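You operate a simulated robot arm through the tools that you are given. There is no shell and no other tool. Be economical: measure what you need, move in short steps, check, and stop when the job is done.

You run a simulated robot arm. Do the job below in one go: nothing can be reset, and whatever is moved stays where it is left.

JOB
Fetch the pestle from the top of the half wall and stand it on top of the teal food tin on the granite counter.

It is judged by the outcome, as a careful person would: the job done as asked, and still so three seconds after it is handed in. It fails if anything else is knocked over, pushed out of place, dropped, spilled or broken.

ROBOT AND FRAMES
A 6-joint arm with a two-finger parallel gripper on a trunk, on a base that drives. Base frame: it is fixed to the floor where the robot stands at the start and does not move with it; the origin is under the middle of the robot, x ahead of it, y to its left, z up. Units: m, rad, N and s.
Its first joint turns from -2.897 to 2.897 rad. Places, roughly: food tin [0.25, 1.25, 1]. Payload 3.43 kg.
Tool frame: the origin (TCP) lies between the finger pads and is the grasp point; the fingertips stand 0.034 m ahead of it; z points along the fingers, y is the line along which they close. The gripper opens to 0.128 m. The fingers are 0.024 m wide and 0.012 m thick; the gripper's body (0.048 by 0.13 m) begins 0.096 m behind the TCP.
Orientation is that of the tool frame in the base frame, as a unit quaternion [w, x, y, z]. With the fingers straight down and closing along the base's y, the tool's x points along the base's -x, its y along +y and its z along -z.

CONTROLS
- The arm moves only by the tool step_arm. Its argument "motion" is text: rows parted by semicolons, each of 7 numbers parted by spaces: the finger opening in m, from 0 to 0.128, then the shift along the base's x, y, z in m, then the turn, a rotation vector about the base's x, y, z in rad. In form: gripper x y z ax ay az; .... A call has 1 to 10 rows; each row is the pose to reach, as a shift and turn from the pose commanded when the call began. A row lasts 0.2 s, in which the tool goes at most 0.05 m and 0.15 rad; a call with a longer step from one row to the next is refused whole, and so is a gripper value outside its range. A pose out of reach is approached as far as the arm can. The call stops where the force on the tool passes 40 N (or 10 N more than at its start, if that is more) or the arm is blocked; 0.2 s more then pass. The fingers move at their own pace (about 0.153 m/s each) and stop on an object; they squeeze with about 38 N. The grip force told is the motor's: it shows also when the fingers shut on nothing. Time passes only in rows, and 0.2 s behind the last, so rows that repeat a pose let the fingers close. It gives the time, the measured TCP pose, the force on the tool (base axes), the opening and the grip force at its end, in the units of the frame above (readings bear some noise), and new pictures: "show" is both (left out), scene, wrist or none.
- Cameras (640 x 400 px; columns grow to the right, rows downward): "scene" is now at [0.1549, 0.2744, 1.2448]; the picture's right is [0.59, -0.81, 0.00], its down [-0.09, -0.07, -0.99] and it looks along [0.80, 0.59, -0.11] (base axes); focal length 214 px, centre (320, 200). "wrist" rides on the gripper at [0.076, -0.011, -0.16] in the tool frame; the picture's right is [0.15, 0.99, 0.00], its down [-0.88, 0.13, -0.46] and it looks along [-0.45, 0.07, 0.89] (tool axes); focal length 234 px, centre (320, 200). There is no depth. A picture from a camera that has moved, and an enlarged one, comes with that camera's place and axes in the base frame and with its lens.
- steer(legs): drives the robot by 1 to 6 legs, each [ahead, left, turn to the left] in m, m and rad, along the robot's own axes; the way and the turn of a leg run together, so that a leg with both is an arc; at most 1.5 m and 3.142 rad a leg. The arm and the cameras ride along, it lands a little off, and it stops where it bumps. It gives what a move gives, and a new picture of the scene camera.
- turn_head(pan, tilt): turns the head with the scene camera to pan (to the left, within 2.496 rad either way) and tilt (down, from -0.506 to 1.204), counted from straight ahead of the robot. It gives what a move gives, and a new picture of the scene camera.
- enlarge(camera, box): a new picture of the part [left, top, right, bottom] of that camera's present view, enlarged. It takes no simulated time.
- finish_job(): hands the job in; it is judged then, once.

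Go step by step. Nothing tells you exact positions but the pictures and the camera data: compare them with the known pose of the tool, close in by small moves and look again before you grip or let go. The budget is 120 turns and 170 pictures, counting those below and the enlarged ones. Unless the task says otherwise, let go and move clear before handing in, and close with one line.

The tools are called after "Call:" by a JSON object that holds its "method" and its "body". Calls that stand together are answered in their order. step_arm: Moves the arm, as the interface text tells. Its arguments: {"type":"object","properties":{"motion":{"type":"string"},"show":{"type":"string","enum":["both","scene","wrist","none"]}},"required":["motion"]} The other tools are called the same way: steer (legs) drives the base; turn_head (pan, tilt) turns the head that bears the scene camera; enlarge (camera, box) takes an enlarged picture of a part of a camera's view; finish_job () hands the job in.

At the start:

```text
t: 0.0
position: [0.5796, 0.384, 0.9989]
tcp_rot: [-0.001, 0.001, 1.0, 0.0]
ft_force: [0.2, 0.0, -0.7]
opening: 0.128
grasp_force: 0.0
robot x, y, heading: [0.0015, -0.0028, 0.0]
head pan, tilt: [0.634, 0.112]
```

scene: 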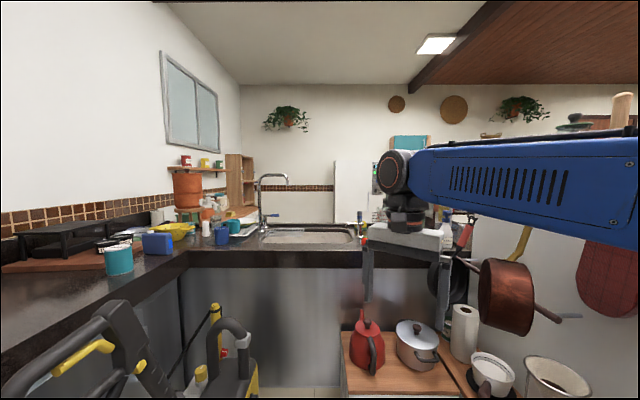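
wrist: 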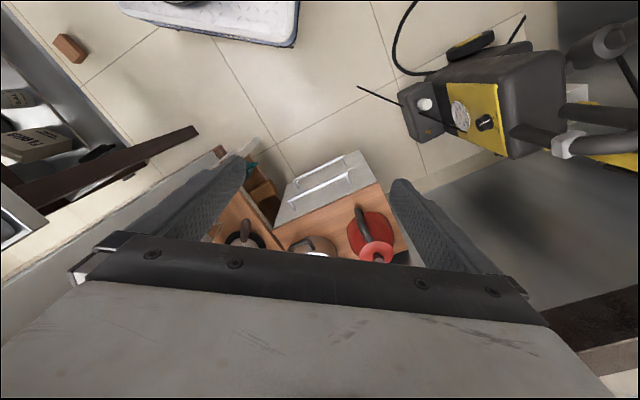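

I see the counter with the teal tin on the left, and a half wall to the right with a wooden upright thing on its top. I will look toward the half wall and enlarge the tin.

Call:
{"method": "enlarge", "body": {"camera": "scene", "box": [60, 200, 220, 300]}}

Call:
{"method": "turn_head", "body": {"pan": -0.3, "tilt": 0.2}}

```text
4.00 times, centred on (140, 250) of scene
camera zoom: at [0.1549, 0.2744, 1.2448], right [0.59, -0.81, 0.0], down [-0.09, -0.07, -0.99], along [0.8, 0.59, -0.11], focal length 858 px, centre (1040, 0)
```

zoom: 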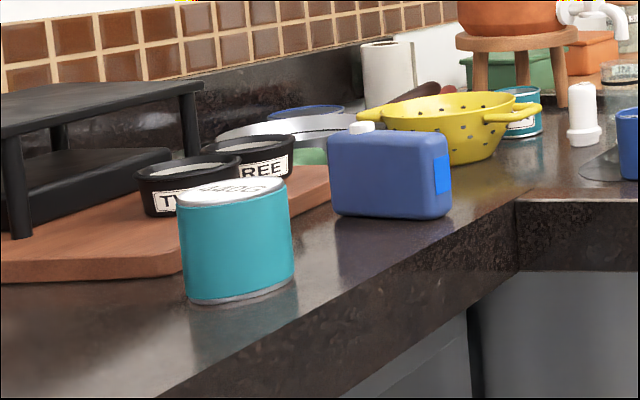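

```text
t: 1.2
position: [0.5794, 0.3845, 1.0]
tcp_rot: [0.0, 0.0, 1.0, 0.0]
ft_force: [-0.1, -0.3, -1.3]
opening: 0.1282
grasp_force: 0.3
robot x, y, heading: [0.0021, -0.0009, -0.0]
head pan, tilt: [-0.3, 0.201]
camera scene: at [0.1696, 0.1922, 1.2365], right [-0.29, -0.96, 0.0], down [-0.19, 0.06, -0.98], along [0.94, -0.29, -0.2], focal length 214 px, centre (320, 200)
```

scene: 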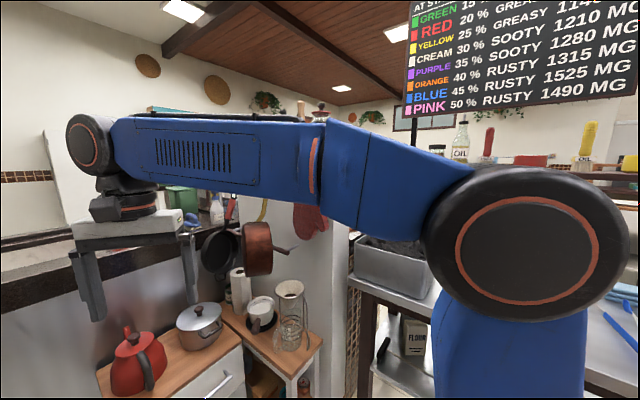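

The arm hides the wall top; I will look between, with the head lifted slightly.

Call:
{"method": "turn_head", "body": {"pan": 0.1, "tilt": 0.0}}

```text
t: 2.1
position: [0.5797, 0.3842, 1.0009]
tcp_rot: [0.0, 0.0, 1.0, 0.0]
ft_force: [-0.2, 0.3, -0.1]
opening: 0.1279
grasp_force: 0.0
robot x, y, heading: [-0.0024, -0.0016, 0.001]
head pan, tilt: [0.099, 0.0]
camera scene: at [0.1702, 0.2286, 1.2549], right [0.1, -1.0, 0.0], down [0.0, 0.0, -1.0], along [1.0, 0.1, 0.0], focal length 214 px, centre (320, 200)
```

scene: 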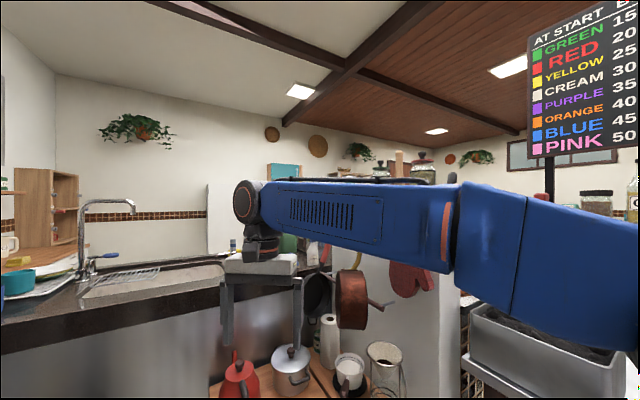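

The pestle seems to stand behind the arm, on the wall top. I swing the arm left to clear the view.

Call:
{"method": "step_arm", "body": {"motion": "0.128 -0.02 0.04 0 0 0 0; 0.128 -0.04 0.08 0 0 0 0; 0.128 -0.06 0.12 0 0 0 0; 0.128 -0.08 0.16 0 0 0 0; 0.128 -0.1 0.2 0 0 0 0; 0.128 -0.13 0.24 0 0 0 0; 0.128 -0.16 0.27 0 0 0 0; 0.128 -0.2 0.29 0 0 0 0", "show": "scene"}}

Call:
{"method": "turn_head", "body": {"pan": -0.3, "tilt": 0.1}}

```text
t: 3.9
position: [0.38, 0.6726, 0.9996]
tcp_rot: [0.0, 0.001, 1.0, 0.0]
ft_force: [0.3, 0.2, -0.9]
opening: 0.1281
grasp_force: 0.0
robot x, y, heading: [0.0023, 0.0016, -0.002]
head pan, tilt: [0.099, 0.0]
camera scene: at [0.1704, 0.2284, 1.255], right [0.1, -1.0, 0.0], down [0.0, 0.0, -1.0], along [1.0, 0.1, 0.0], focal length 214 px, centre (320, 200)
```

scene: 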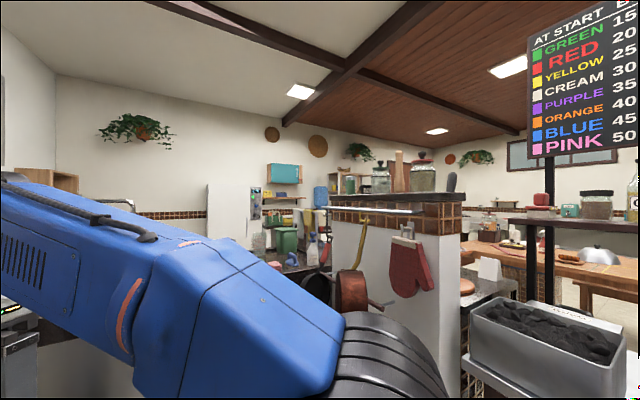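

```text
t: 4.8
position: [0.381, 0.6734, 0.9988]
tcp_rot: [-0.001, 0.0, 1.0, -0.001]
ft_force: [0.1, -0.8, -0.1]
opening: 0.1281
grasp_force: 0.1
robot x, y, heading: [0.0004, -0.0028, -0.003]
head pan, tilt: [-0.3, 0.099]
camera scene: at [0.1685, 0.1927, 1.2459], right [-0.29, -0.96, 0.0], down [-0.09, 0.03, -1.0], along [0.95, -0.29, -0.1], focal length 214 px, centre (320, 200)
```

scene: 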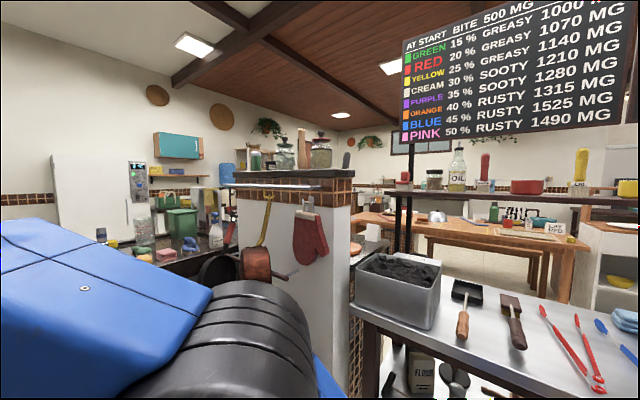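

Call:
{"method": "enlarge", "body": {"camera": "scene", "box": [220, 110, 380, 210]}}

Call:
{"method": "turn_head", "body": {"pan": -0.5, "tilt": 0.5}}

```text
4.00 times, centred on (300, 160) of scene
camera zoom: at [0.1685, 0.1927, 1.2459], right [-0.29, -0.96, 0.0], down [-0.09, 0.03, -1.0], along [0.95, -0.29, -0.1], focal length 858 px, centre (400, 360)
```

zoom: 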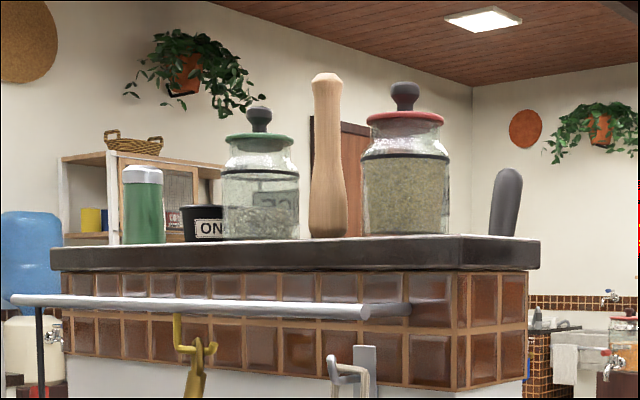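

```text
t: 5.6
position: [0.3807, 0.6729, 1.001]
tcp_rot: [0.001, -0.001, 1.0, 0.0]
ft_force: [-0.2, 0.2, 0.9]
opening: 0.1279
grasp_force: 0.1
robot x, y, heading: [-0.0003, 0.0008, -0.0]
head pan, tilt: [-0.499, 0.499]
camera scene: at [0.1605, 0.1763, 1.2089], right [-0.48, -0.88, 0.0], down [-0.42, 0.23, -0.88], along [0.77, -0.42, -0.48], focal length 214 px, centre (320, 200)
```

scene: 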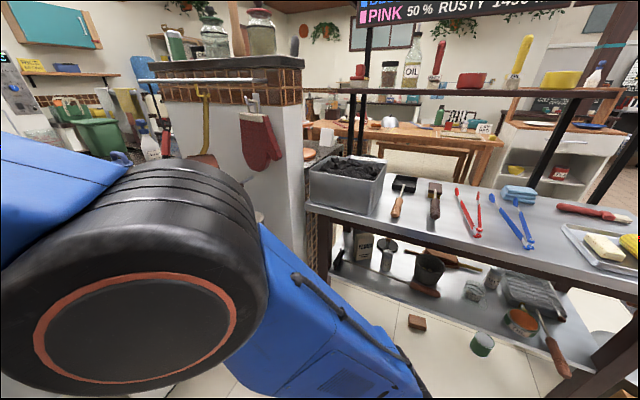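

The pestle stands upright between two jars on the half wall (top about z 1.3, x about 1.05). I'll raise the arm to see it from above with the wrist camera.

Call:
{"method": "step_arm", "body": {"motion": "0.128 0 0 0.05 0 0 0; 0.128 0 0 0.1 0 0 0; 0.128 0 0 0.15 0 0 0; 0.128 0 0 0.2 0 0 0; 0.128 0 0 0.25 0 0 0; 0.128 0 0 0.3 0 0 0; 0.128 0 0 0.35 0 0 0; 0.128 0 0 0.4 0 0 0; 0.128 0 0 0.45 0 0 0; 0.128 0 0 0.5 0 0 0", "show": "none"}}

Call:
{"method": "step_arm", "body": {"motion": "0.128 0.015 -0.047 0 0 0 0; 0.128 0.03 -0.094 0 0 0 0; 0.128 0.045 -0.14 0 0 0 0; 0.128 0.06 -0.185 0 0 0 0; 0.128 0.075 -0.23 0.01 0 0 0; 0.128 0.09 -0.275 0.02 0 0 0; 0.128 0.105 -0.32 0.03 0 0 0; 0.128 0.12 -0.365 0.04 0 0 0; 0.128 0.135 -0.41 0.05 0 0 0; 0.128 0.15 -0.45 0.06 0 0 0", "show": "both"}}

```text
t: 7.8
position: [0.3664, 0.5864, 1.1238]
tcp_rot: [0.002, 0.0, 1.0, 0.007]
ft_force: [0.0, -0.8, 0.9]
opening: 0.1278
grasp_force: 0.1
out of reach, approached as far as the arm can: row 2, 3, 4, 5, 6, 7, 8, 9, 10
robot x, y, heading: [0.002, -0.0024, -0.002]
head pan, tilt: [-0.499, 0.499]
```

```text
t: 10.0
position: [0.5238, 0.1417, 1.1669]
tcp_rot: [0.002, 0.0, 1.0, 0.003]
ft_force: [0.0, 0.4, -1.1]
opening: 0.128
grasp_force: 0.0
out of reach, approached as far as the arm can: row 9, 10
robot x, y, heading: [-0.0, -0.0039, 0.0]
head pan, tilt: [-0.499, 0.499]
camera scene: at [0.1605, 0.1763, 1.2088], right [-0.48, -0.88, 0.0], down [-0.42, 0.23, -0.88], along [0.77, -0.42, -0.48], focal length 214 px, centre (320, 200)
camera wrist: at [0.4465, 0.1303, 1.3251], right [-0.15, 0.99, 0.0], down [0.88, 0.13, 0.46], along [0.46, 0.07, -0.89], focal length 234 px, centre (320, 200)
```

scene: 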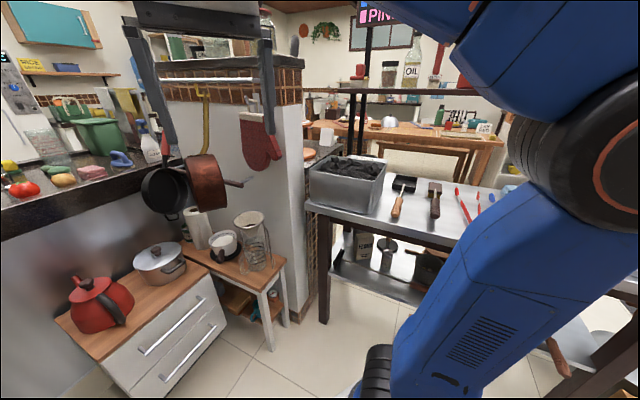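
wrist: 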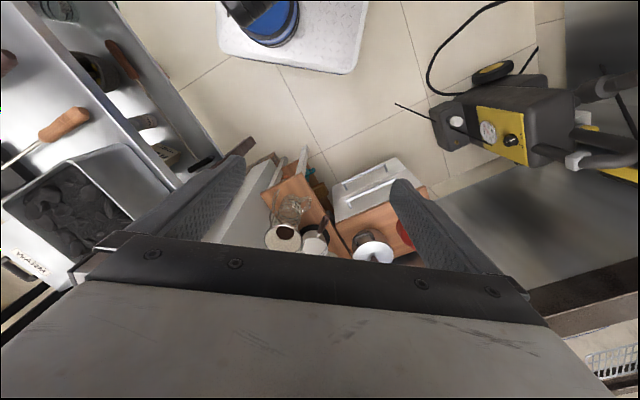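

The tool can't reach up there pointing down, so I'll grip the pestle with the fingers horizontal. I turn the tool forward and look with the wrist camera.

Call:
{"method": "step_arm", "body": {"motion": "0.128 0.01 0 0.01 0 -0.15 0; 0.128 0.02 0 0.02 0 -0.3 0; 0.128 0.03 0 0.03 0 -0.45 0; 0.128 0.04 0 0.05 0 -0.6 0; 0.128 0.05 0 0.07 0 -0.75 0; 0.128 0.06 0 0.1 0 -0.9 0; 0.128 0.07 0 0.13 0 -1.05 0; 0.128 0.08 0 0.16 0 -1.2 0; 0.128 0.09 0 0.19 0 -1.35 0; 0.128 0.1 0 0.23 0 -1.5 0", "show": "both"}}

```text
t: 12.2
position: [0.6244, 0.1415, 1.3967]
tcp_rot: [0.683, 0.0, 0.731, 0.0]
ft_force: [-0.3, -0.3, 0.7]
opening: 0.1279
grasp_force: 0.0
robot x, y, heading: [0.0003, -0.0008, 0.002]
head pan, tilt: [-0.499, 0.499]
camera scene: at [0.1605, 0.1761, 1.2088], right [-0.48, -0.88, 0.0], down [-0.42, 0.23, -0.88], along [0.77, -0.42, -0.48], focal length 214 px, centre (320, 200)
camera wrist: at [0.459, 0.1303, 1.3323], right [-0.01, 0.99, -0.15], down [-0.39, 0.13, 0.91], along [0.92, 0.07, 0.39], focal length 234 px, centre (320, 200)
```

scene: 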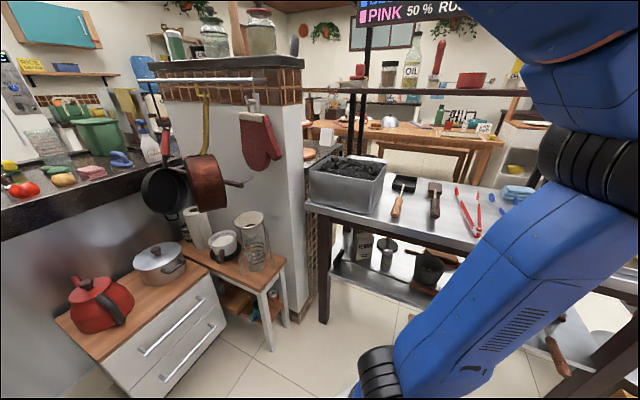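
wrist: 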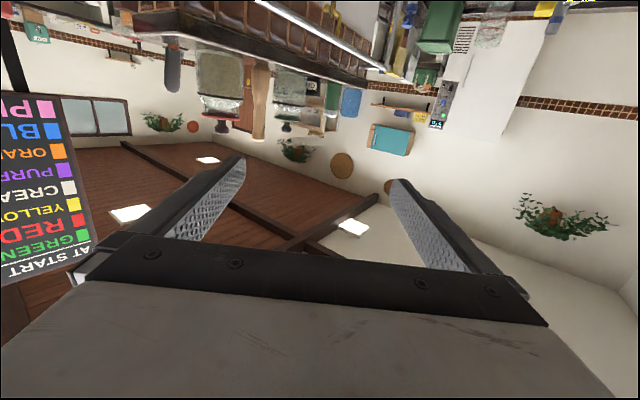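

Horizontal pose works, and the wrist camera sees the pestle (upside down). I measure here, then shift sideways for a second bearing.

Call:
{"method": "enlarge", "body": {"camera": "wrist", "box": [160, 30, 320, 130]}}

Call:
{"method": "step_arm", "body": {"motion": "0.128 0 -0.045 0 0 -0.071 0; 0.128 0 -0.09 0 0 -0.071 0; 0.128 0 -0.135 0 0 -0.071 0; 0.128 0 -0.18 0 0 -0.071 0; 0.128 0 -0.225 0 0 -0.071 0; 0.128 0 -0.27 0 0 -0.071 0; 0.128 0 -0.3 0 0 -0.071 0", "show": "wrist"}}

Call:
{"method": "enlarge", "body": {"camera": "wrist", "box": [240, 0, 400, 100]}}

```text
4.00 times, centred on (240, 80) of wrist
camera zoom: at [0.459, 0.1303, 1.3323], right [-0.01, 0.99, -0.15], down [-0.39, 0.13, 0.91], along [0.92, 0.07, 0.39], focal length 937 px, centre (640, 680)
```

zoom: 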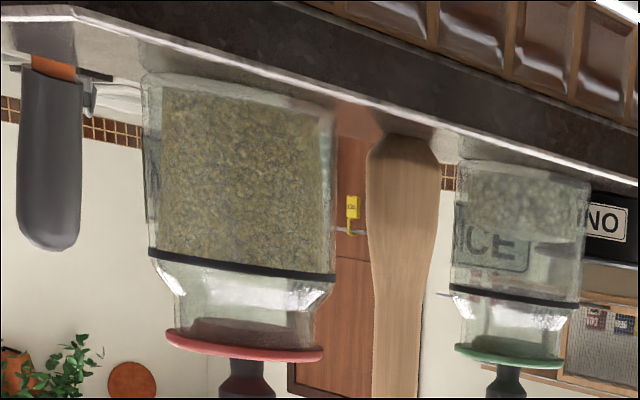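

```text
t: 13.8
position: [0.6267, 0.0068, 1.3949]
tcp_rot: [0.688, -0.162, 0.69, 0.155]
ft_force: [-1.5, -6.2, 1.6]
opening: 0.1277
grasp_force: 0.0
robot x, y, heading: [0.0007, -0.0015, 0.003]
head pan, tilt: [-0.499, 0.499]
camera wrist: at [0.4881, -0.0746, 1.3197], right [-0.43, 0.89, -0.16], down [-0.47, -0.07, 0.88], along [0.77, 0.45, 0.44], focal length 234 px, centre (320, 200)
```

wrist: 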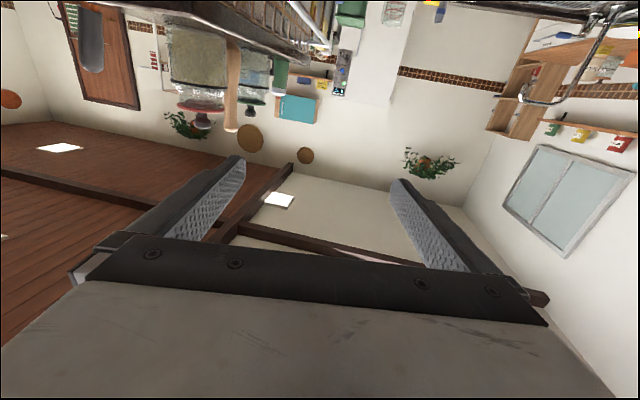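

```text
4.00 times, centred on (320, 50) of wrist
camera zoom: at [0.4881, -0.0746, 1.3197], right [-0.43, 0.89, -0.16], down [-0.47, -0.07, 0.88], along [0.77, 0.45, 0.44], focal length 937 px, centre (320, 800)
```

zoom: 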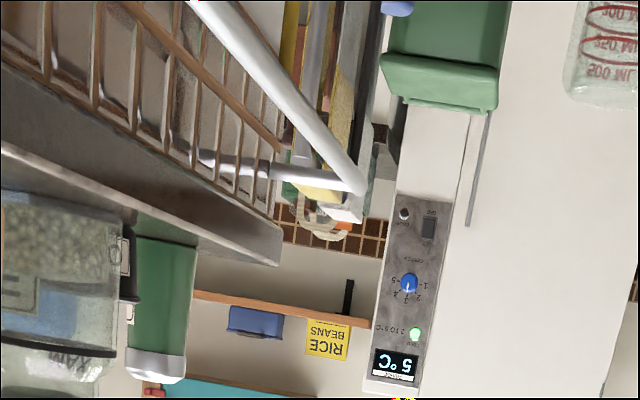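

The tool yawed and lagged unexpectedly; I hold still and check the reading and scene.

Call:
{"method": "step_arm", "body": {"motion": "0.128 0 0 0 0 0 0; 0.128 0 0 0 0 0 0", "show": "scene"}}

Call:
{"method": "enlarge", "body": {"camera": "wrist", "box": [160, 30, 320, 130]}}

```text
t: 14.4
position: [0.6248, -0.1588, 1.3959]
tcp_rot: [0.707, 0.001, 0.707, -0.001]
ft_force: [-0.9, -0.8, 0.3]
opening: 0.1281
grasp_force: 0.0
robot x, y, heading: [-0.0019, -0.0012, 0.004]
head pan, tilt: [-0.499, 0.499]
camera scene: at [0.1603, 0.1761, 1.2089], right [-0.48, -0.88, 0.0], down [-0.42, 0.23, -0.88], along [0.77, -0.42, -0.48], focal length 214 px, centre (320, 200)
```

scene: 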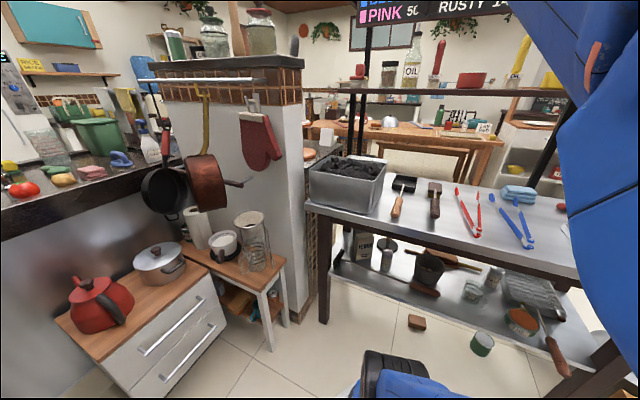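

```text
4.00 times, centred on (240, 80) of wrist
camera zoom: at [0.4647, -0.17, 1.32], right [0.0, 0.99, -0.15], down [-0.46, 0.13, 0.88], along [0.89, 0.07, 0.45], focal length 937 px, centre (640, 680)
```

zoom: 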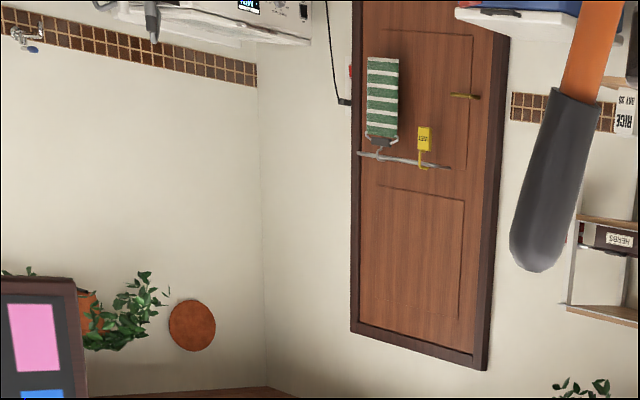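

It caught up to the commanded pose. Now the second view of the pestle.

Call:
{"method": "enlarge", "body": {"camera": "wrist", "box": [290, 0, 450, 100]}}

```text
4.00 times, centred on (370, 50) of wrist
camera zoom: at [0.4647, -0.17, 1.32], right [0.0, 0.99, -0.15], down [-0.46, 0.13, 0.88], along [0.89, 0.07, 0.45], focal length 937 px, centre (120, 800)
```

zoom: 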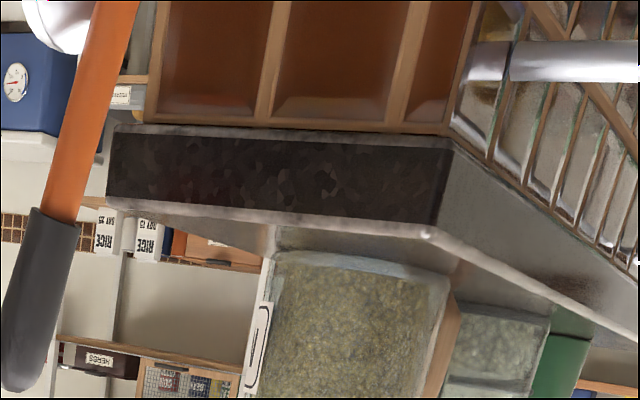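

Triangulating: the pestle stands at about (1.06, 0.00), base z about 1.278; the wall face runs at about 34° to x, with jars on either side about 0.1 m along the wall. I'll pull the tool back left, drive left and ahead, then approach square to the wall face.

Call:
{"method": "step_arm", "body": {"motion": "0.128 -0.01 0.03 0 0 0 0; 0.128 -0.02 0.06 0 0 0 0; 0.128 -0.03 0.09 0 0 0 0; 0.128 -0.04 0.12 0 0 0 0; 0.128 -0.05 0.15 0 0 0 0; 0.128 -0.06 0.18 0 0 0 0; 0.128 -0.07 0.21 0 0 0 0; 0.128 -0.08 0.24 0 0 0 0; 0.128 -0.09 0.27 0 0 0 0; 0.128 -0.1 0.30 0 0 0 0", "show": "none"}}

Call:
{"method": "steer", "body": {"legs": [[0, 0.3, 0], [0.28, 0, 0]]}}

```text
t: 16.6
position: [0.5646, 0.08, 1.3974]
tcp_rot: [0.703, 0.078, 0.703, -0.077]
ft_force: [-4.9, 3.3, -0.2]
opening: 0.128
grasp_force: 0.0
robot x, y, heading: [-0.0013, 0.0014, 0.003]
head pan, tilt: [-0.499, 0.499]
```

```text
t: 20.2
position: [0.8062, 0.4422, 1.3974]
tcp_rot: [0.707, 0.003, 0.707, -0.002]
ft_force: [-0.4, -0.3, -0.4]
opening: 0.1277
grasp_force: 0.0
robot x, y, heading: [0.2818, 0.3004, -0.007]
head pan, tilt: [-0.499, 0.499]
camera scene: at [0.4417, 0.4772, 1.2088], right [-0.48, -0.88, 0.0], down [-0.42, 0.23, -0.88], along [0.77, -0.42, -0.48], focal length 214 px, centre (320, 200)
```

scene: 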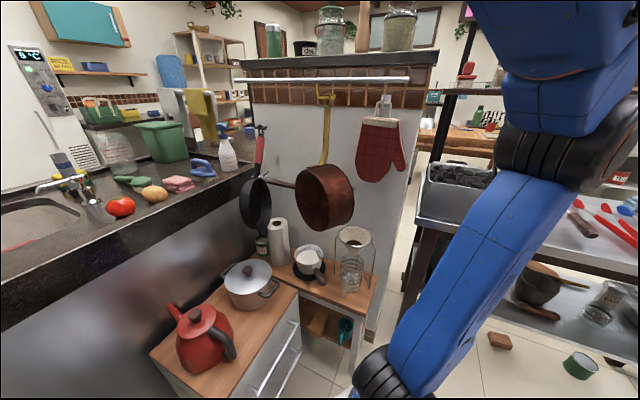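

The robot is now facing the wall face more squarely. I yaw the tool toward the wall normal and level the head.

Call:
{"method": "step_arm", "body": {"motion": "0.128 -0.01 0 0 0 0 -0.1; 0.128 -0.02 0 0 0 0 -0.2; 0.128 -0.03 0 0 0 0 -0.3; 0.128 -0.04 0 0 0 0 -0.4; 0.128 -0.05 0 0 0 0 -0.5; 0.128 -0.06 0 0 0 0 -0.6; 0.128 -0.07 0 0 0 0 -0.7; 0.128 -0.08 0 0 0 0 -0.8; 0.128 -0.08 0 0 0 0 -0.9; 0.128 -0.08 0 0 0 0 -0.98", "show": "none"}}

Call:
{"method": "turn_head", "body": {"pan": -0.55, "tilt": 0.0}}

Call:
{"method": "step_arm", "body": {"motion": "0.128 0 0 0 0 0 0", "show": "wrist"}}

```text
t: 22.4
position: [0.8735, 0.3908, 1.4464]
tcp_rot: [0.629, 0.328, 0.622, -0.332]
ft_force: [-0.7, 0.2, 0.0]
opening: 0.1282
grasp_force: 0.0
out of reach, approached as far as the arm can: row 5, 6, 7, 8, 9, 10
robot x, y, heading: [0.2821, 0.3005, -0.004]
head pan, tilt: [-0.499, 0.499]
```

```text
t: 23.4
position: [0.8735, 0.3903, 1.4465]
tcp_rot: [0.629, 0.328, 0.622, -0.331]
ft_force: [0.0, 0.7, 0.8]
opening: 0.1279
grasp_force: 0.0
robot x, y, heading: [0.2806, 0.3002, -0.006]
head pan, tilt: [-0.55, 0.0]
camera scene: at [0.4386, 0.4739, 1.2549], right [-0.53, -0.85, 0.0], down [0.0, 0.0, -1.0], along [0.85, -0.53, 0.0], focal length 214 px, centre (320, 200)
```

scene: 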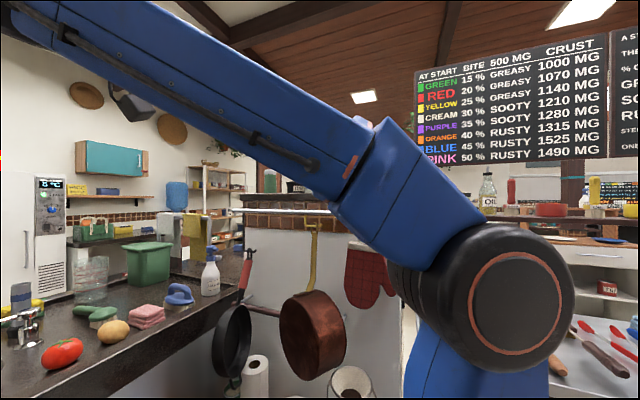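

```text
t: 23.8
position: [0.8739, 0.3929, 1.447]
tcp_rot: [0.63, 0.327, 0.622, -0.331]
ft_force: [-0.4, 0.5, -0.3]
opening: 0.128
grasp_force: 0.1
robot x, y, heading: [0.28, 0.3031, -0.009]
head pan, tilt: [-0.55, 0.0]
camera wrist: at [0.7737, 0.5155, 1.3686], right [0.82, 0.56, -0.15], down [-0.16, 0.46, 0.88], along [0.56, -0.69, 0.46], focal length 234 px, centre (320, 200)
```

wrist: 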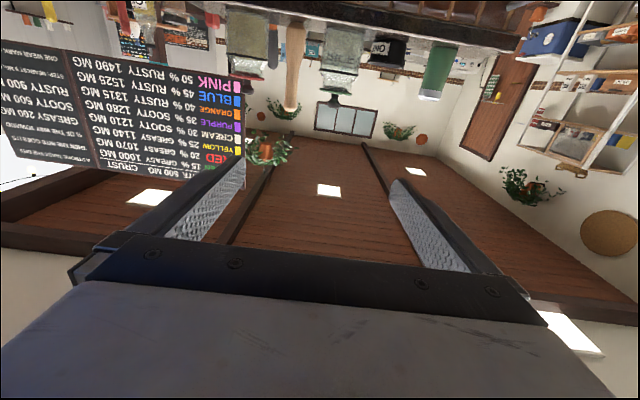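

Now the wrist view is square to the wall, with clear gaps each side of the pestle. I enlarge to measure.

Call:
{"method": "enlarge", "body": {"camera": "wrist", "box": [210, 0, 370, 120]}}

```text
3.33 times, centred on (290, 60) of wrist
camera zoom: at [0.7737, 0.5155, 1.3686], right [0.82, 0.56, -0.15], down [-0.16, 0.46, 0.88], along [0.56, -0.69, 0.46], focal length 781 px, centre (420, 667)
```

zoom: 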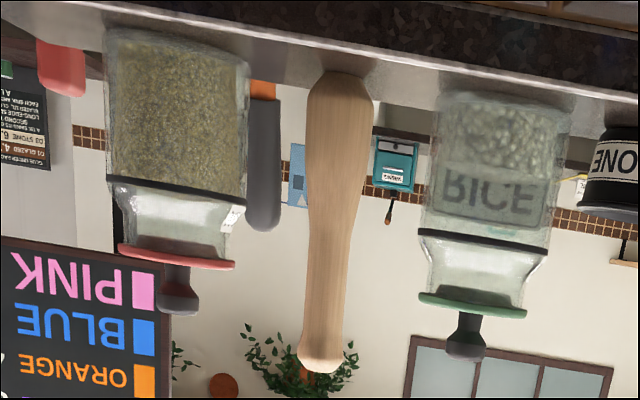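

Pestle confirmed at (1.056, 0.0), top z about 1.448, with roughly 6 cm to each jar lid. I line up on it, advance partway with opening 0.065, and look.

Call:
{"method": "step_arm", "body": {"motion": "0.065 0.01 -0.041 -0.009 0 0 0; 0.065 0.021 -0.082 -0.018 0 0 0; 0.065 0.032 -0.124 -0.027 0 0 0; 0.065 0.042 -0.165 -0.036 0 0 0; 0.065 0.053 -0.206 -0.045 0 0 0; 0.065 0.053 -0.206 -0.045 0 0 0; 0.065 0.053 -0.206 -0.045 0 0 0", "show": "both"}}

```text
t: 25.4
position: [0.9284, 0.1855, 1.4014]
tcp_rot: [0.623, 0.334, 0.623, -0.334]
ft_force: [-0.3, 0.0, 0.5]
opening: 0.0653
grasp_force: 0.1
robot x, y, heading: [0.2785, 0.3024, -0.004]
head pan, tilt: [-0.55, 0.0]
camera scene: at [0.4385, 0.4738, 1.255], right [-0.53, -0.85, 0.0], down [0.0, 0.0, -1.0], along [0.85, -0.53, 0.0], focal length 214 px, centre (320, 200)
camera wrist: at [0.8306, 0.3124, 1.3254], right [0.82, 0.55, -0.15], down [-0.14, 0.45, 0.88], along [0.55, -0.7, 0.45], focal length 234 px, centre (320, 200)
```

scene: 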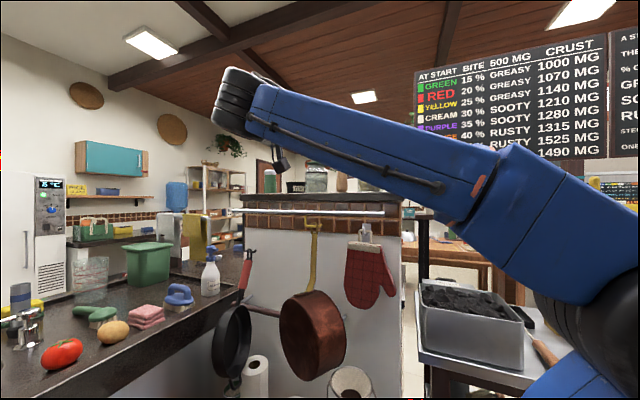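
wrist: 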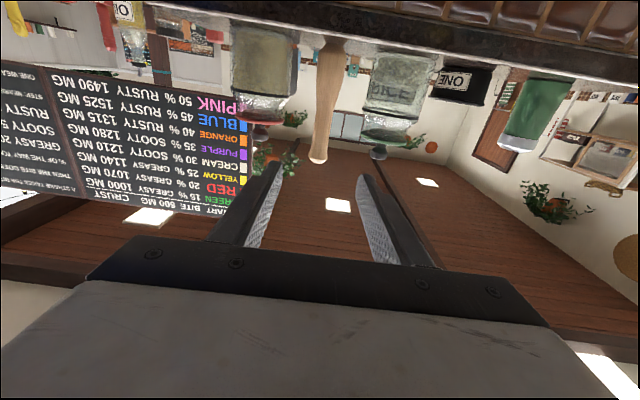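

Lateral alignment is within half a centimetre. I advance 0.17 m more slowly and check.

Call:
{"method": "step_arm", "body": {"motion": "0.065 0.016 -0.023 0 0 0 0; 0.065 0.032 -0.046 0 0 0 0; 0.065 0.048 -0.069 0 0 0 0; 0.065 0.064 -0.092 0 0 0 0; 0.065 0.08 -0.115 0 0 0 0; 0.065 0.0975 -0.139 0 0 0 0; 0.065 0.0975 -0.139 0 0 0 0", "show": "both"}}

```text
t: 27.0
position: [1.025, 0.0464, 1.403]
tcp_rot: [0.622, 0.335, 0.623, -0.335]
ft_force: [0.3, 0.2, -0.4]
opening: 0.0647
grasp_force: 0.1
robot x, y, heading: [0.2796, 0.2987, -0.007]
head pan, tilt: [-0.55, 0.0]
camera scene: at [0.4385, 0.4738, 1.255], right [-0.53, -0.85, 0.0], down [0.0, 0.0, -1.0], along [0.85, -0.53, 0.0], focal length 214 px, centre (320, 200)
camera wrist: at [0.9273, 0.1746, 1.3258], right [0.82, 0.55, -0.15], down [-0.14, 0.45, 0.88], along [0.55, -0.7, 0.45], focal length 234 px, centre (320, 200)
```

scene: 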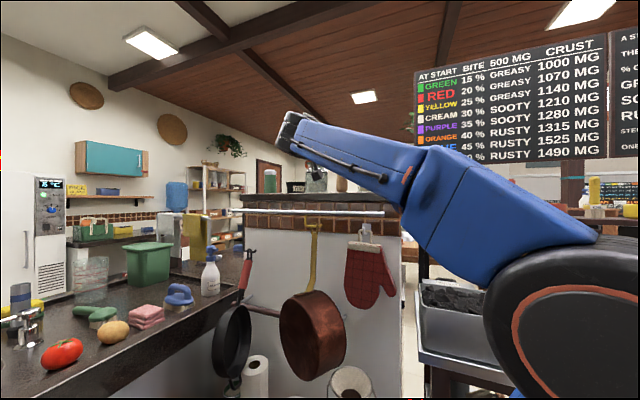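
wrist: 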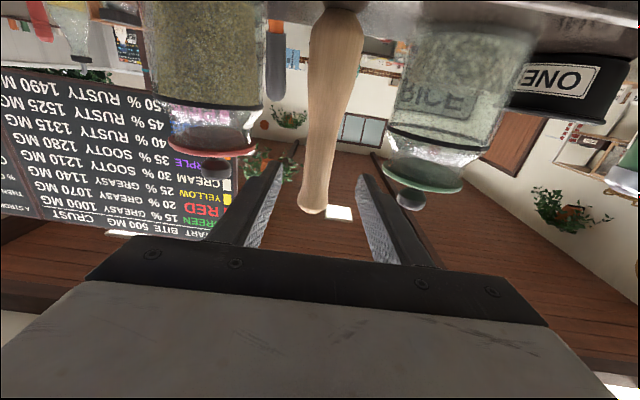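

Well centred and clear of both lids. I advance the last 5.6 cm and check before gripping.

Call:
{"method": "step_arm", "body": {"motion": "0.065 0.01 -0.015 0.005 0 0 0; 0.065 0.02 -0.03 0.005 0 0 0; 0.065 0.031 -0.047 0.005 0 0 0; 0.065 0.031 -0.047 0.005 0 0 0", "show": "wrist"}}

```text
t: 28.0
position: [1.0562, -0.0005, 1.4068]
tcp_rot: [0.623, 0.334, 0.624, -0.334]
ft_force: [0.5, 0.0, 0.6]
opening: 0.0652
grasp_force: 0.0
robot x, y, heading: [0.2803, 0.3033, -0.006]
head pan, tilt: [-0.55, 0.0]
camera wrist: at [0.9586, 0.1275, 1.3308], right [0.82, 0.55, -0.15], down [-0.14, 0.45, 0.88], along [0.55, -0.7, 0.45], focal length 234 px, centre (320, 200)
```

wrist: 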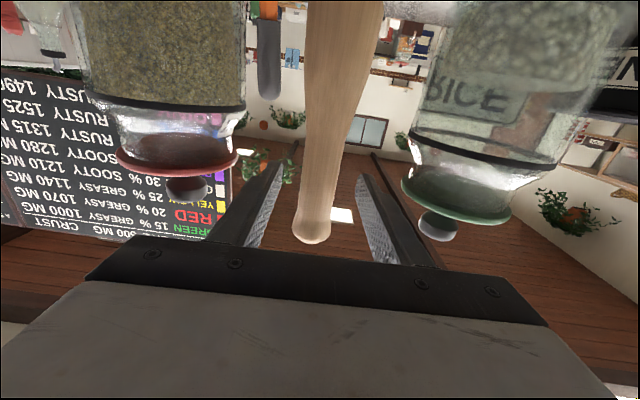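

The pestle lies right between the pads at the TCP depth. I close the fingers.

Call:
{"method": "step_arm", "body": {"motion": "0.03 0 0 0 0 0 0; 0.015 0 0 0 0 0 0; 0.01 0 0 0 0 0 0; 0.01 0 0 0 0 0 0", "show": "wrist"}}

```text
t: 29.0
position: [1.0564, 0.0012, 1.4067]
tcp_rot: [0.623, 0.334, 0.623, -0.334]
ft_force: [-0.4, 0.0, 0.2]
opening: 0.0285
grasp_force: 38.2
robot x, y, heading: [0.2787, 0.3027, -0.005]
head pan, tilt: [-0.55, 0.0]
camera wrist: at [0.9584, 0.1276, 1.3309], right [0.82, 0.55, -0.15], down [-0.14, 0.45, 0.88], along [0.55, -0.7, 0.45], focal length 234 px, centre (320, 200)
```

wrist: 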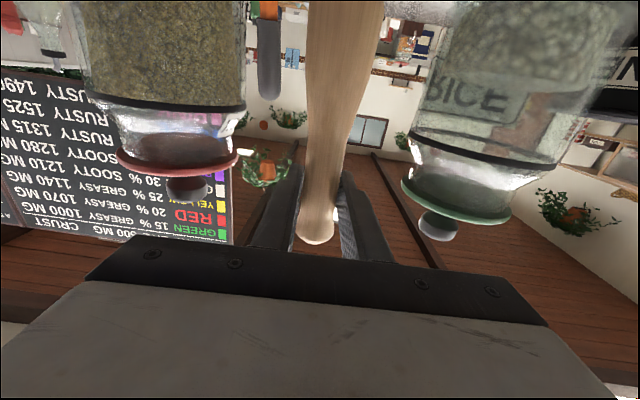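

Gripped (opening 0.0285). I lift 4 cm and withdraw along the wall normal.

Call:
{"method": "step_arm", "body": {"motion": "0.01 0 0 0.015 0 0 0; 0.01 0 0 0.03 0 0 0; 0.01 0 0 0.04 0 0 0; 0.01 -0.017 0.025 0.04 0 0 0; 0.01 -0.034 0.05 0.04 0 0 0; 0.01 -0.051 0.075 0.04 0 0 0; 0.01 -0.068 0.1 0.04 0 0 0; 0.01 -0.09 0.133 0.04 0 0 0; 0.01 -0.112 0.166 0.04 0 0 0; 0.01 -0.133 0.2 0.04 0 0 0", "show": "both"}}

```text
t: 31.2
position: [0.9239, 0.2009, 1.4475]
tcp_rot: [0.623, 0.335, 0.623, -0.335]
ft_force: [-0.2, 0.7, -0.2]
opening: 0.0284
grasp_force: 38.4
robot x, y, heading: [0.2804, 0.3034, -0.009]
head pan, tilt: [-0.55, 0.0]
camera scene: at [0.4386, 0.4737, 1.255], right [-0.53, -0.85, 0.0], down [0.0, 0.0, -1.0], along [0.85, -0.53, 0.0], focal length 214 px, centre (320, 200)
camera wrist: at [0.8256, 0.3276, 1.3711], right [0.82, 0.55, -0.15], down [-0.14, 0.45, 0.88], along [0.55, -0.7, 0.45], focal length 234 px, centre (320, 200)
```

scene: 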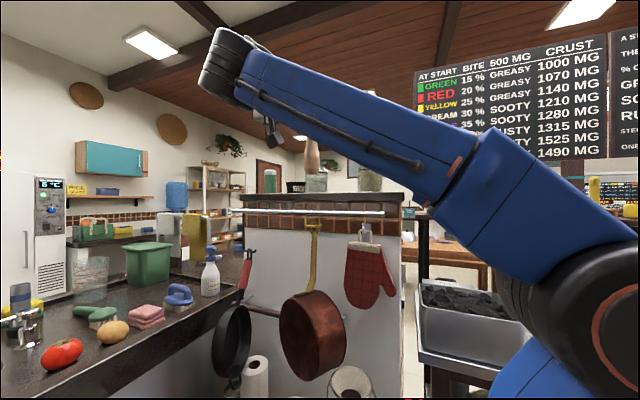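
wrist: 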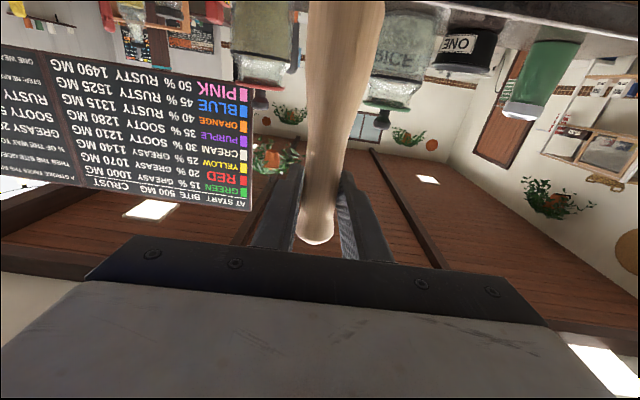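

The pestle is held upright and clear. I turn the base left toward the counter with the tin.

Call:
{"method": "steer", "body": {"legs": [[0, 0, 0.85], [0, 0, 0.85]]}}

Call:
{"method": "turn_head", "body": {"pan": 0.1, "tilt": 0.4}}

```text
t: 33.1
position: [0.8755, 0.5685, 1.4468]
tcp_rot: [0.693, 0.143, 0.692, -0.144]
ft_force: [-0.1, 0.3, -1.0]
opening: 0.0281
grasp_force: 38.1
robot x, y, heading: [0.2823, 0.2983, 0.574]
head pan, tilt: [-0.55, 0.0]
stopped in leg 1: the robot was blocked; the commanded pose is now the measured one
camera scene: at [0.3197, 0.5304, 1.255], right [0.02, -1.0, 0.0], down [0.0, 0.0, -1.0], along [1.0, 0.02, 0.0], focal length 214 px, centre (320, 200)
```

scene: 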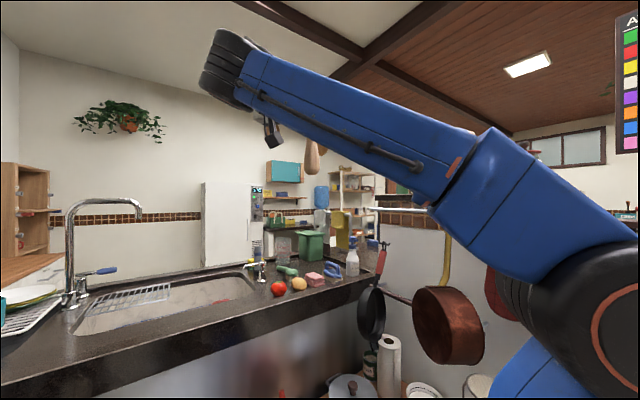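

```text
t: 34.2
position: [0.8771, 0.5681, 1.4475]
tcp_rot: [0.693, 0.142, 0.693, -0.142]
ft_force: [0.4, -0.7, -2.0]
opening: 0.0283
grasp_force: 38.3
robot x, y, heading: [0.2823, 0.2986, 0.569]
head pan, tilt: [0.099, 0.4]
camera scene: at [0.3021, 0.5859, 1.218], right [0.62, -0.78, 0.0], down [-0.3, -0.24, -0.92], along [0.72, 0.57, -0.39], focal length 214 px, centre (320, 200)
```

scene: 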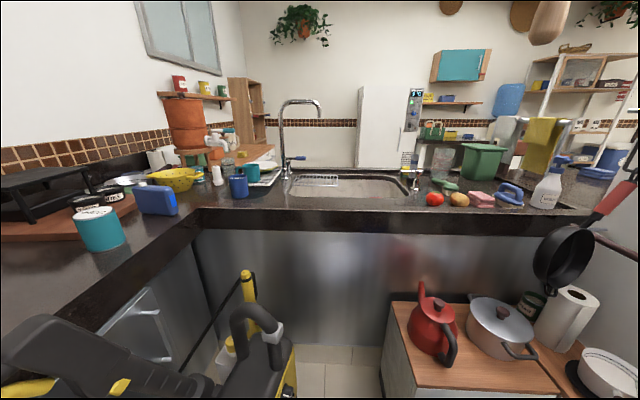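

The base was blocked while turning, perhaps by the pressure washer or the table. I look down to find what is near.

Call:
{"method": "turn_head", "body": {"pan": 0.9, "tilt": 1.0}}

Call:
{"method": "turn_head", "body": {"pan": -1.4, "tilt": 0.9}}

```text
t: 35.3
position: [0.8757, 0.5685, 1.4479]
tcp_rot: [0.693, 0.142, 0.692, -0.143]
ft_force: [-1.1, -0.1, -1.3]
opening: 0.0283
grasp_force: 38.1
robot x, y, heading: [0.2811, 0.2988, 0.571]
head pan, tilt: [0.901, 1.0]
camera scene: at [0.2364, 0.5976, 1.1678], right [1.0, -0.1, 0.0], down [-0.08, -0.84, -0.54], along [0.05, 0.54, -0.84], focal length 214 px, centre (320, 200)
```

scene: 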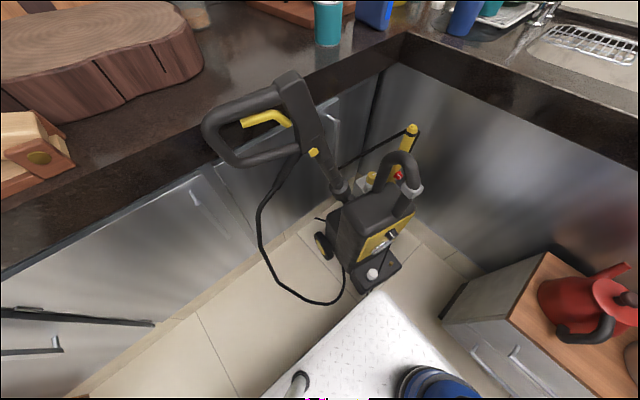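

```text
t: 37.4
position: [0.8761, 0.5681, 1.4469]
tcp_rot: [0.693, 0.142, 0.692, -0.143]
ft_force: [-0.4, -0.7, -1.1]
opening: 0.0285
grasp_force: 38.1
robot x, y, heading: [0.2825, 0.2999, 0.575]
head pan, tilt: [-1.4, 0.901]
camera scene: at [0.2809, 0.4727, 1.175], right [-0.73, -0.68, 0.0], down [-0.53, 0.58, -0.62], along [0.42, -0.46, -0.78], focal length 214 px, centre (320, 200)
```

scene: 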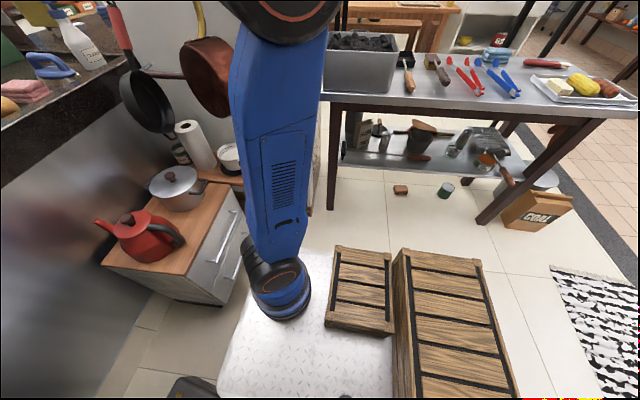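

The base corner just reached the washer's foot, so I'll turn back and instead park parallel to the counter at about (0.1, 0.43), then swing only the arm to the tin.

Call:
{"method": "steer", "body": {"legs": [[0, 0, -0.57], [-0.18, 0, 0], [0, 0.13, 0]]}}

Call:
{"method": "turn_head", "body": {"pan": 1.4, "tilt": 0.7}}

```text
t: 41.4
position: [0.7454, 0.3351, 1.4472]
tcp_rot: [0.625, 0.331, 0.625, -0.331]
ft_force: [1.2, 0.5, -0.8]
opening: 0.0281
grasp_force: 37.9
robot x, y, heading: [0.0991, 0.4282, -0.0]
head pan, tilt: [-1.4, 0.901]
camera scene: at [0.1931, 0.5747, 1.175], right [-0.98, -0.17, 0.0], down [-0.14, 0.77, -0.62], along [0.11, -0.61, -0.78], focal length 214 px, centre (320, 200)
```

scene: 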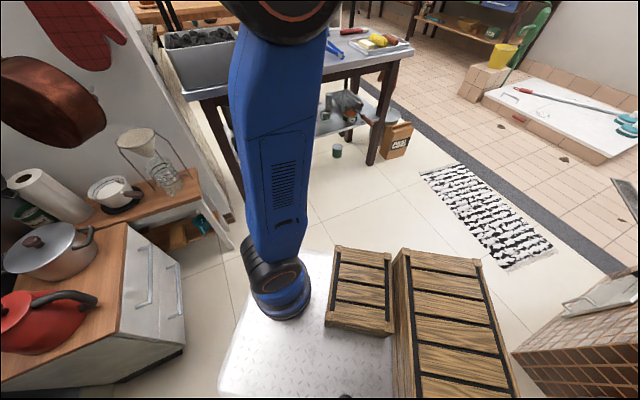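

```text
t: 43.9
position: [0.7452, 0.3346, 1.4469]
tcp_rot: [0.625, 0.33, 0.625, -0.331]
ft_force: [-0.3, -0.5, -1.4]
opening: 0.028
grasp_force: 37.9
robot x, y, heading: [0.0985, 0.4285, 0.007]
head pan, tilt: [1.4, 0.7]
camera scene: at [0.194, 0.7328, 1.1911], right [0.99, -0.17, 0.0], down [-0.11, -0.64, -0.76], along [0.13, 0.75, -0.64], focal length 214 px, centre (320, 200)
```

scene: 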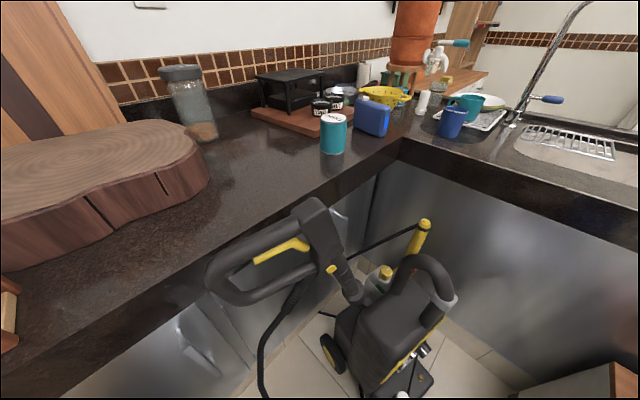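

Parked; the tin is in clear view. I enlarge it to measure.

Call:
{"method": "enlarge", "body": {"camera": "scene", "box": [280, 90, 400, 165]}}

```text
5.33 times, centred on (340, 128) of scene
camera zoom: at [0.194, 0.7328, 1.1911], right [0.99, -0.17, 0.0], down [-0.11, -0.64, -0.76], along [0.13, 0.75, -0.64], focal length 1144 px, centre (213, 587)
```

zoom: 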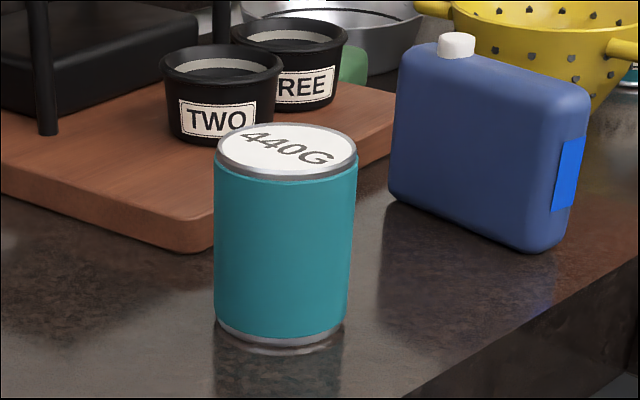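

The tin is at about (0.326, 1.283), top z about 0.995, so the pestle should be released with TCP z about 1.124. I swing the arm left in an outward arc, yawing the tool.

Call:
{"method": "step_arm", "body": {"motion": "0.01 0.0015 0.0415 0 0 0 0.08; 0.01 0.003 0.083 0 0 0 0.16; 0.01 0.0045 0.1245 0 0 0 0.24; 0.01 0.006 0.166 0 0 0 0.32; 0.01 0.0075 0.2075 0 0 0 0.4; 0.01 0.009 0.249 0 0 0 0.48; 0.01 0.0105 0.29 0 0 0 0.56; 0.01 0.012 0.332 0 0 0 0.64; 0.01 0.0135 0.374 0 0 0 0.72; 0.01 0.015 0.415 0 0 0 0.8", "show": "scene"}}

```text
t: 46.1
position: [0.76, 0.7492, 1.4467]
tcp_rot: [0.705, 0.061, 0.704, -0.061]
ft_force: [-0.5, -0.7, -0.8]
opening: 0.0279
grasp_force: 38.0
robot x, y, heading: [0.1003, 0.4302, 0.002]
head pan, tilt: [1.4, 0.7]
camera scene: at [0.1939, 0.7326, 1.1912], right [0.99, -0.17, 0.0], down [-0.11, -0.64, -0.77], along [0.13, 0.75, -0.64], focal length 214 px, centre (320, 200)
```

scene: 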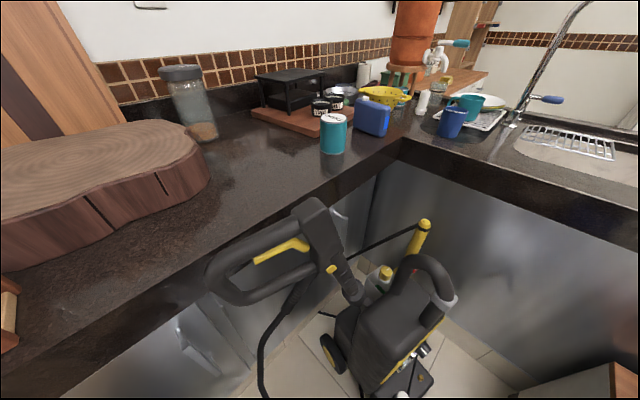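

Smooth. Next I continue the arc to about (0.45, 1.05).

Call:
{"method": "step_arm", "body": {"motion": "0.01 -0.02 0.038 0 0 0 0.09; 0.01 -0.042 0.075 0 0 0 0.18; 0.01 -0.066 0.11 0 0 0 0.27; 0.01 -0.093 0.143 0 0 0 0.36; 0.01 -0.122 0.174 0 0 0 0.45; 0.01 -0.154 0.203 0 0 0 0.54; 0.01 -0.188 0.23 0 0 0 0.63; 0.01 -0.224 0.255 0 0 0 0.72; 0.01 -0.265 0.279 0 0 0 0.81; 0.01 -0.31 0.3 0 0 0 0.9", "show": "both"}}

```text
t: 48.3
position: [0.4509, 1.0489, 1.4477]
tcp_rot: [0.662, -0.251, 0.66, 0.251]
ft_force: [-0.4, -0.2, -2.0]
opening: 0.0281
grasp_force: 37.3
robot x, y, heading: [0.1009, 0.4291, 0.005]
head pan, tilt: [1.4, 0.7]
camera scene: at [0.1942, 0.7328, 1.1911], right [0.99, -0.17, 0.0], down [-0.11, -0.64, -0.76], along [0.13, 0.75, -0.64], focal length 214 px, centre (320, 200)
camera wrist: at [0.3374, 0.9353, 1.3722], right [-0.66, 0.74, -0.15], down [-0.43, -0.21, 0.88], along [0.62, 0.64, 0.45], focal length 234 px, centre (320, 200)
```

scene: 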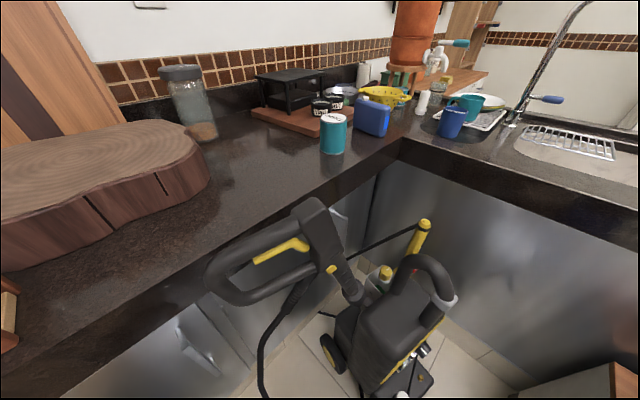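
wrist: 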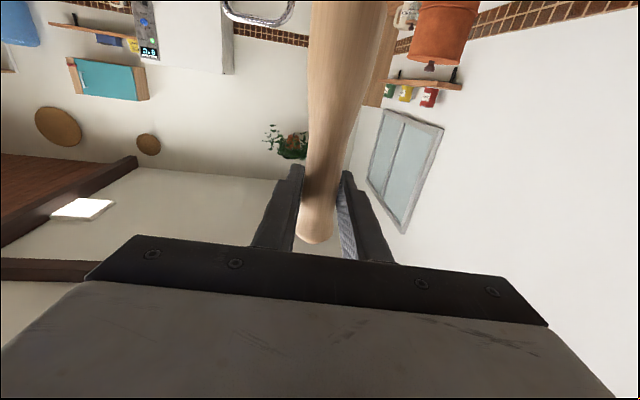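

I move above the tin at height, yawing further, and lift the head view a bit.

Call:
{"method": "step_arm", "body": {"motion": "0.01 -0.016 0.029 0 0 0 0.09; 0.01 -0.031 0.058 0 0 0 0.18; 0.01 -0.047 0.087 0 0 0 0.27; 0.01 -0.062 0.117 0 0 0 0.36; 0.01 -0.078 0.146 0 0 0 0.45; 0.01 -0.094 0.175 -0.03 0 0 0.54; 0.01 -0.109 0.205 -0.06 0 0 0.63; 0.01 -0.125 0.234 -0.1 0 0 0.7; 0.01 -0.125 0.234 -0.14 0 0 0.7; 0.01 -0.125 0.234 -0.18 0 0 0.7", "show": "none"}}

Call:
{"method": "turn_head", "body": {"pan": 1.3, "tilt": 0.3}}

```text
refused: row 8 steps farther than a row can; nothing moved
```

```text
t: 49.1
position: [0.4504, 1.0505, 1.4485]
tcp_rot: [0.662, -0.251, 0.661, 0.25]
ft_force: [0.7, -0.1, -0.6]
opening: 0.0281
grasp_force: 38.0
robot x, y, heading: [0.0972, 0.4298, 0.001]
head pan, tilt: [1.3, 0.3]
camera scene: at [0.2043, 0.7393, 1.2271], right [0.96, -0.26, 0.0], down [-0.08, -0.29, -0.95], along [0.25, 0.92, -0.3], focal length 214 px, centre (320, 200)
```

scene: 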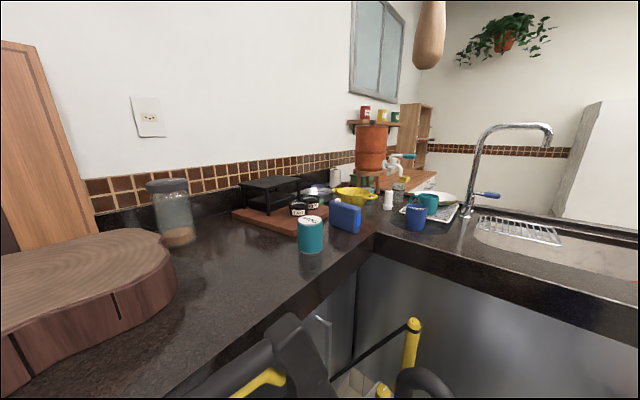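

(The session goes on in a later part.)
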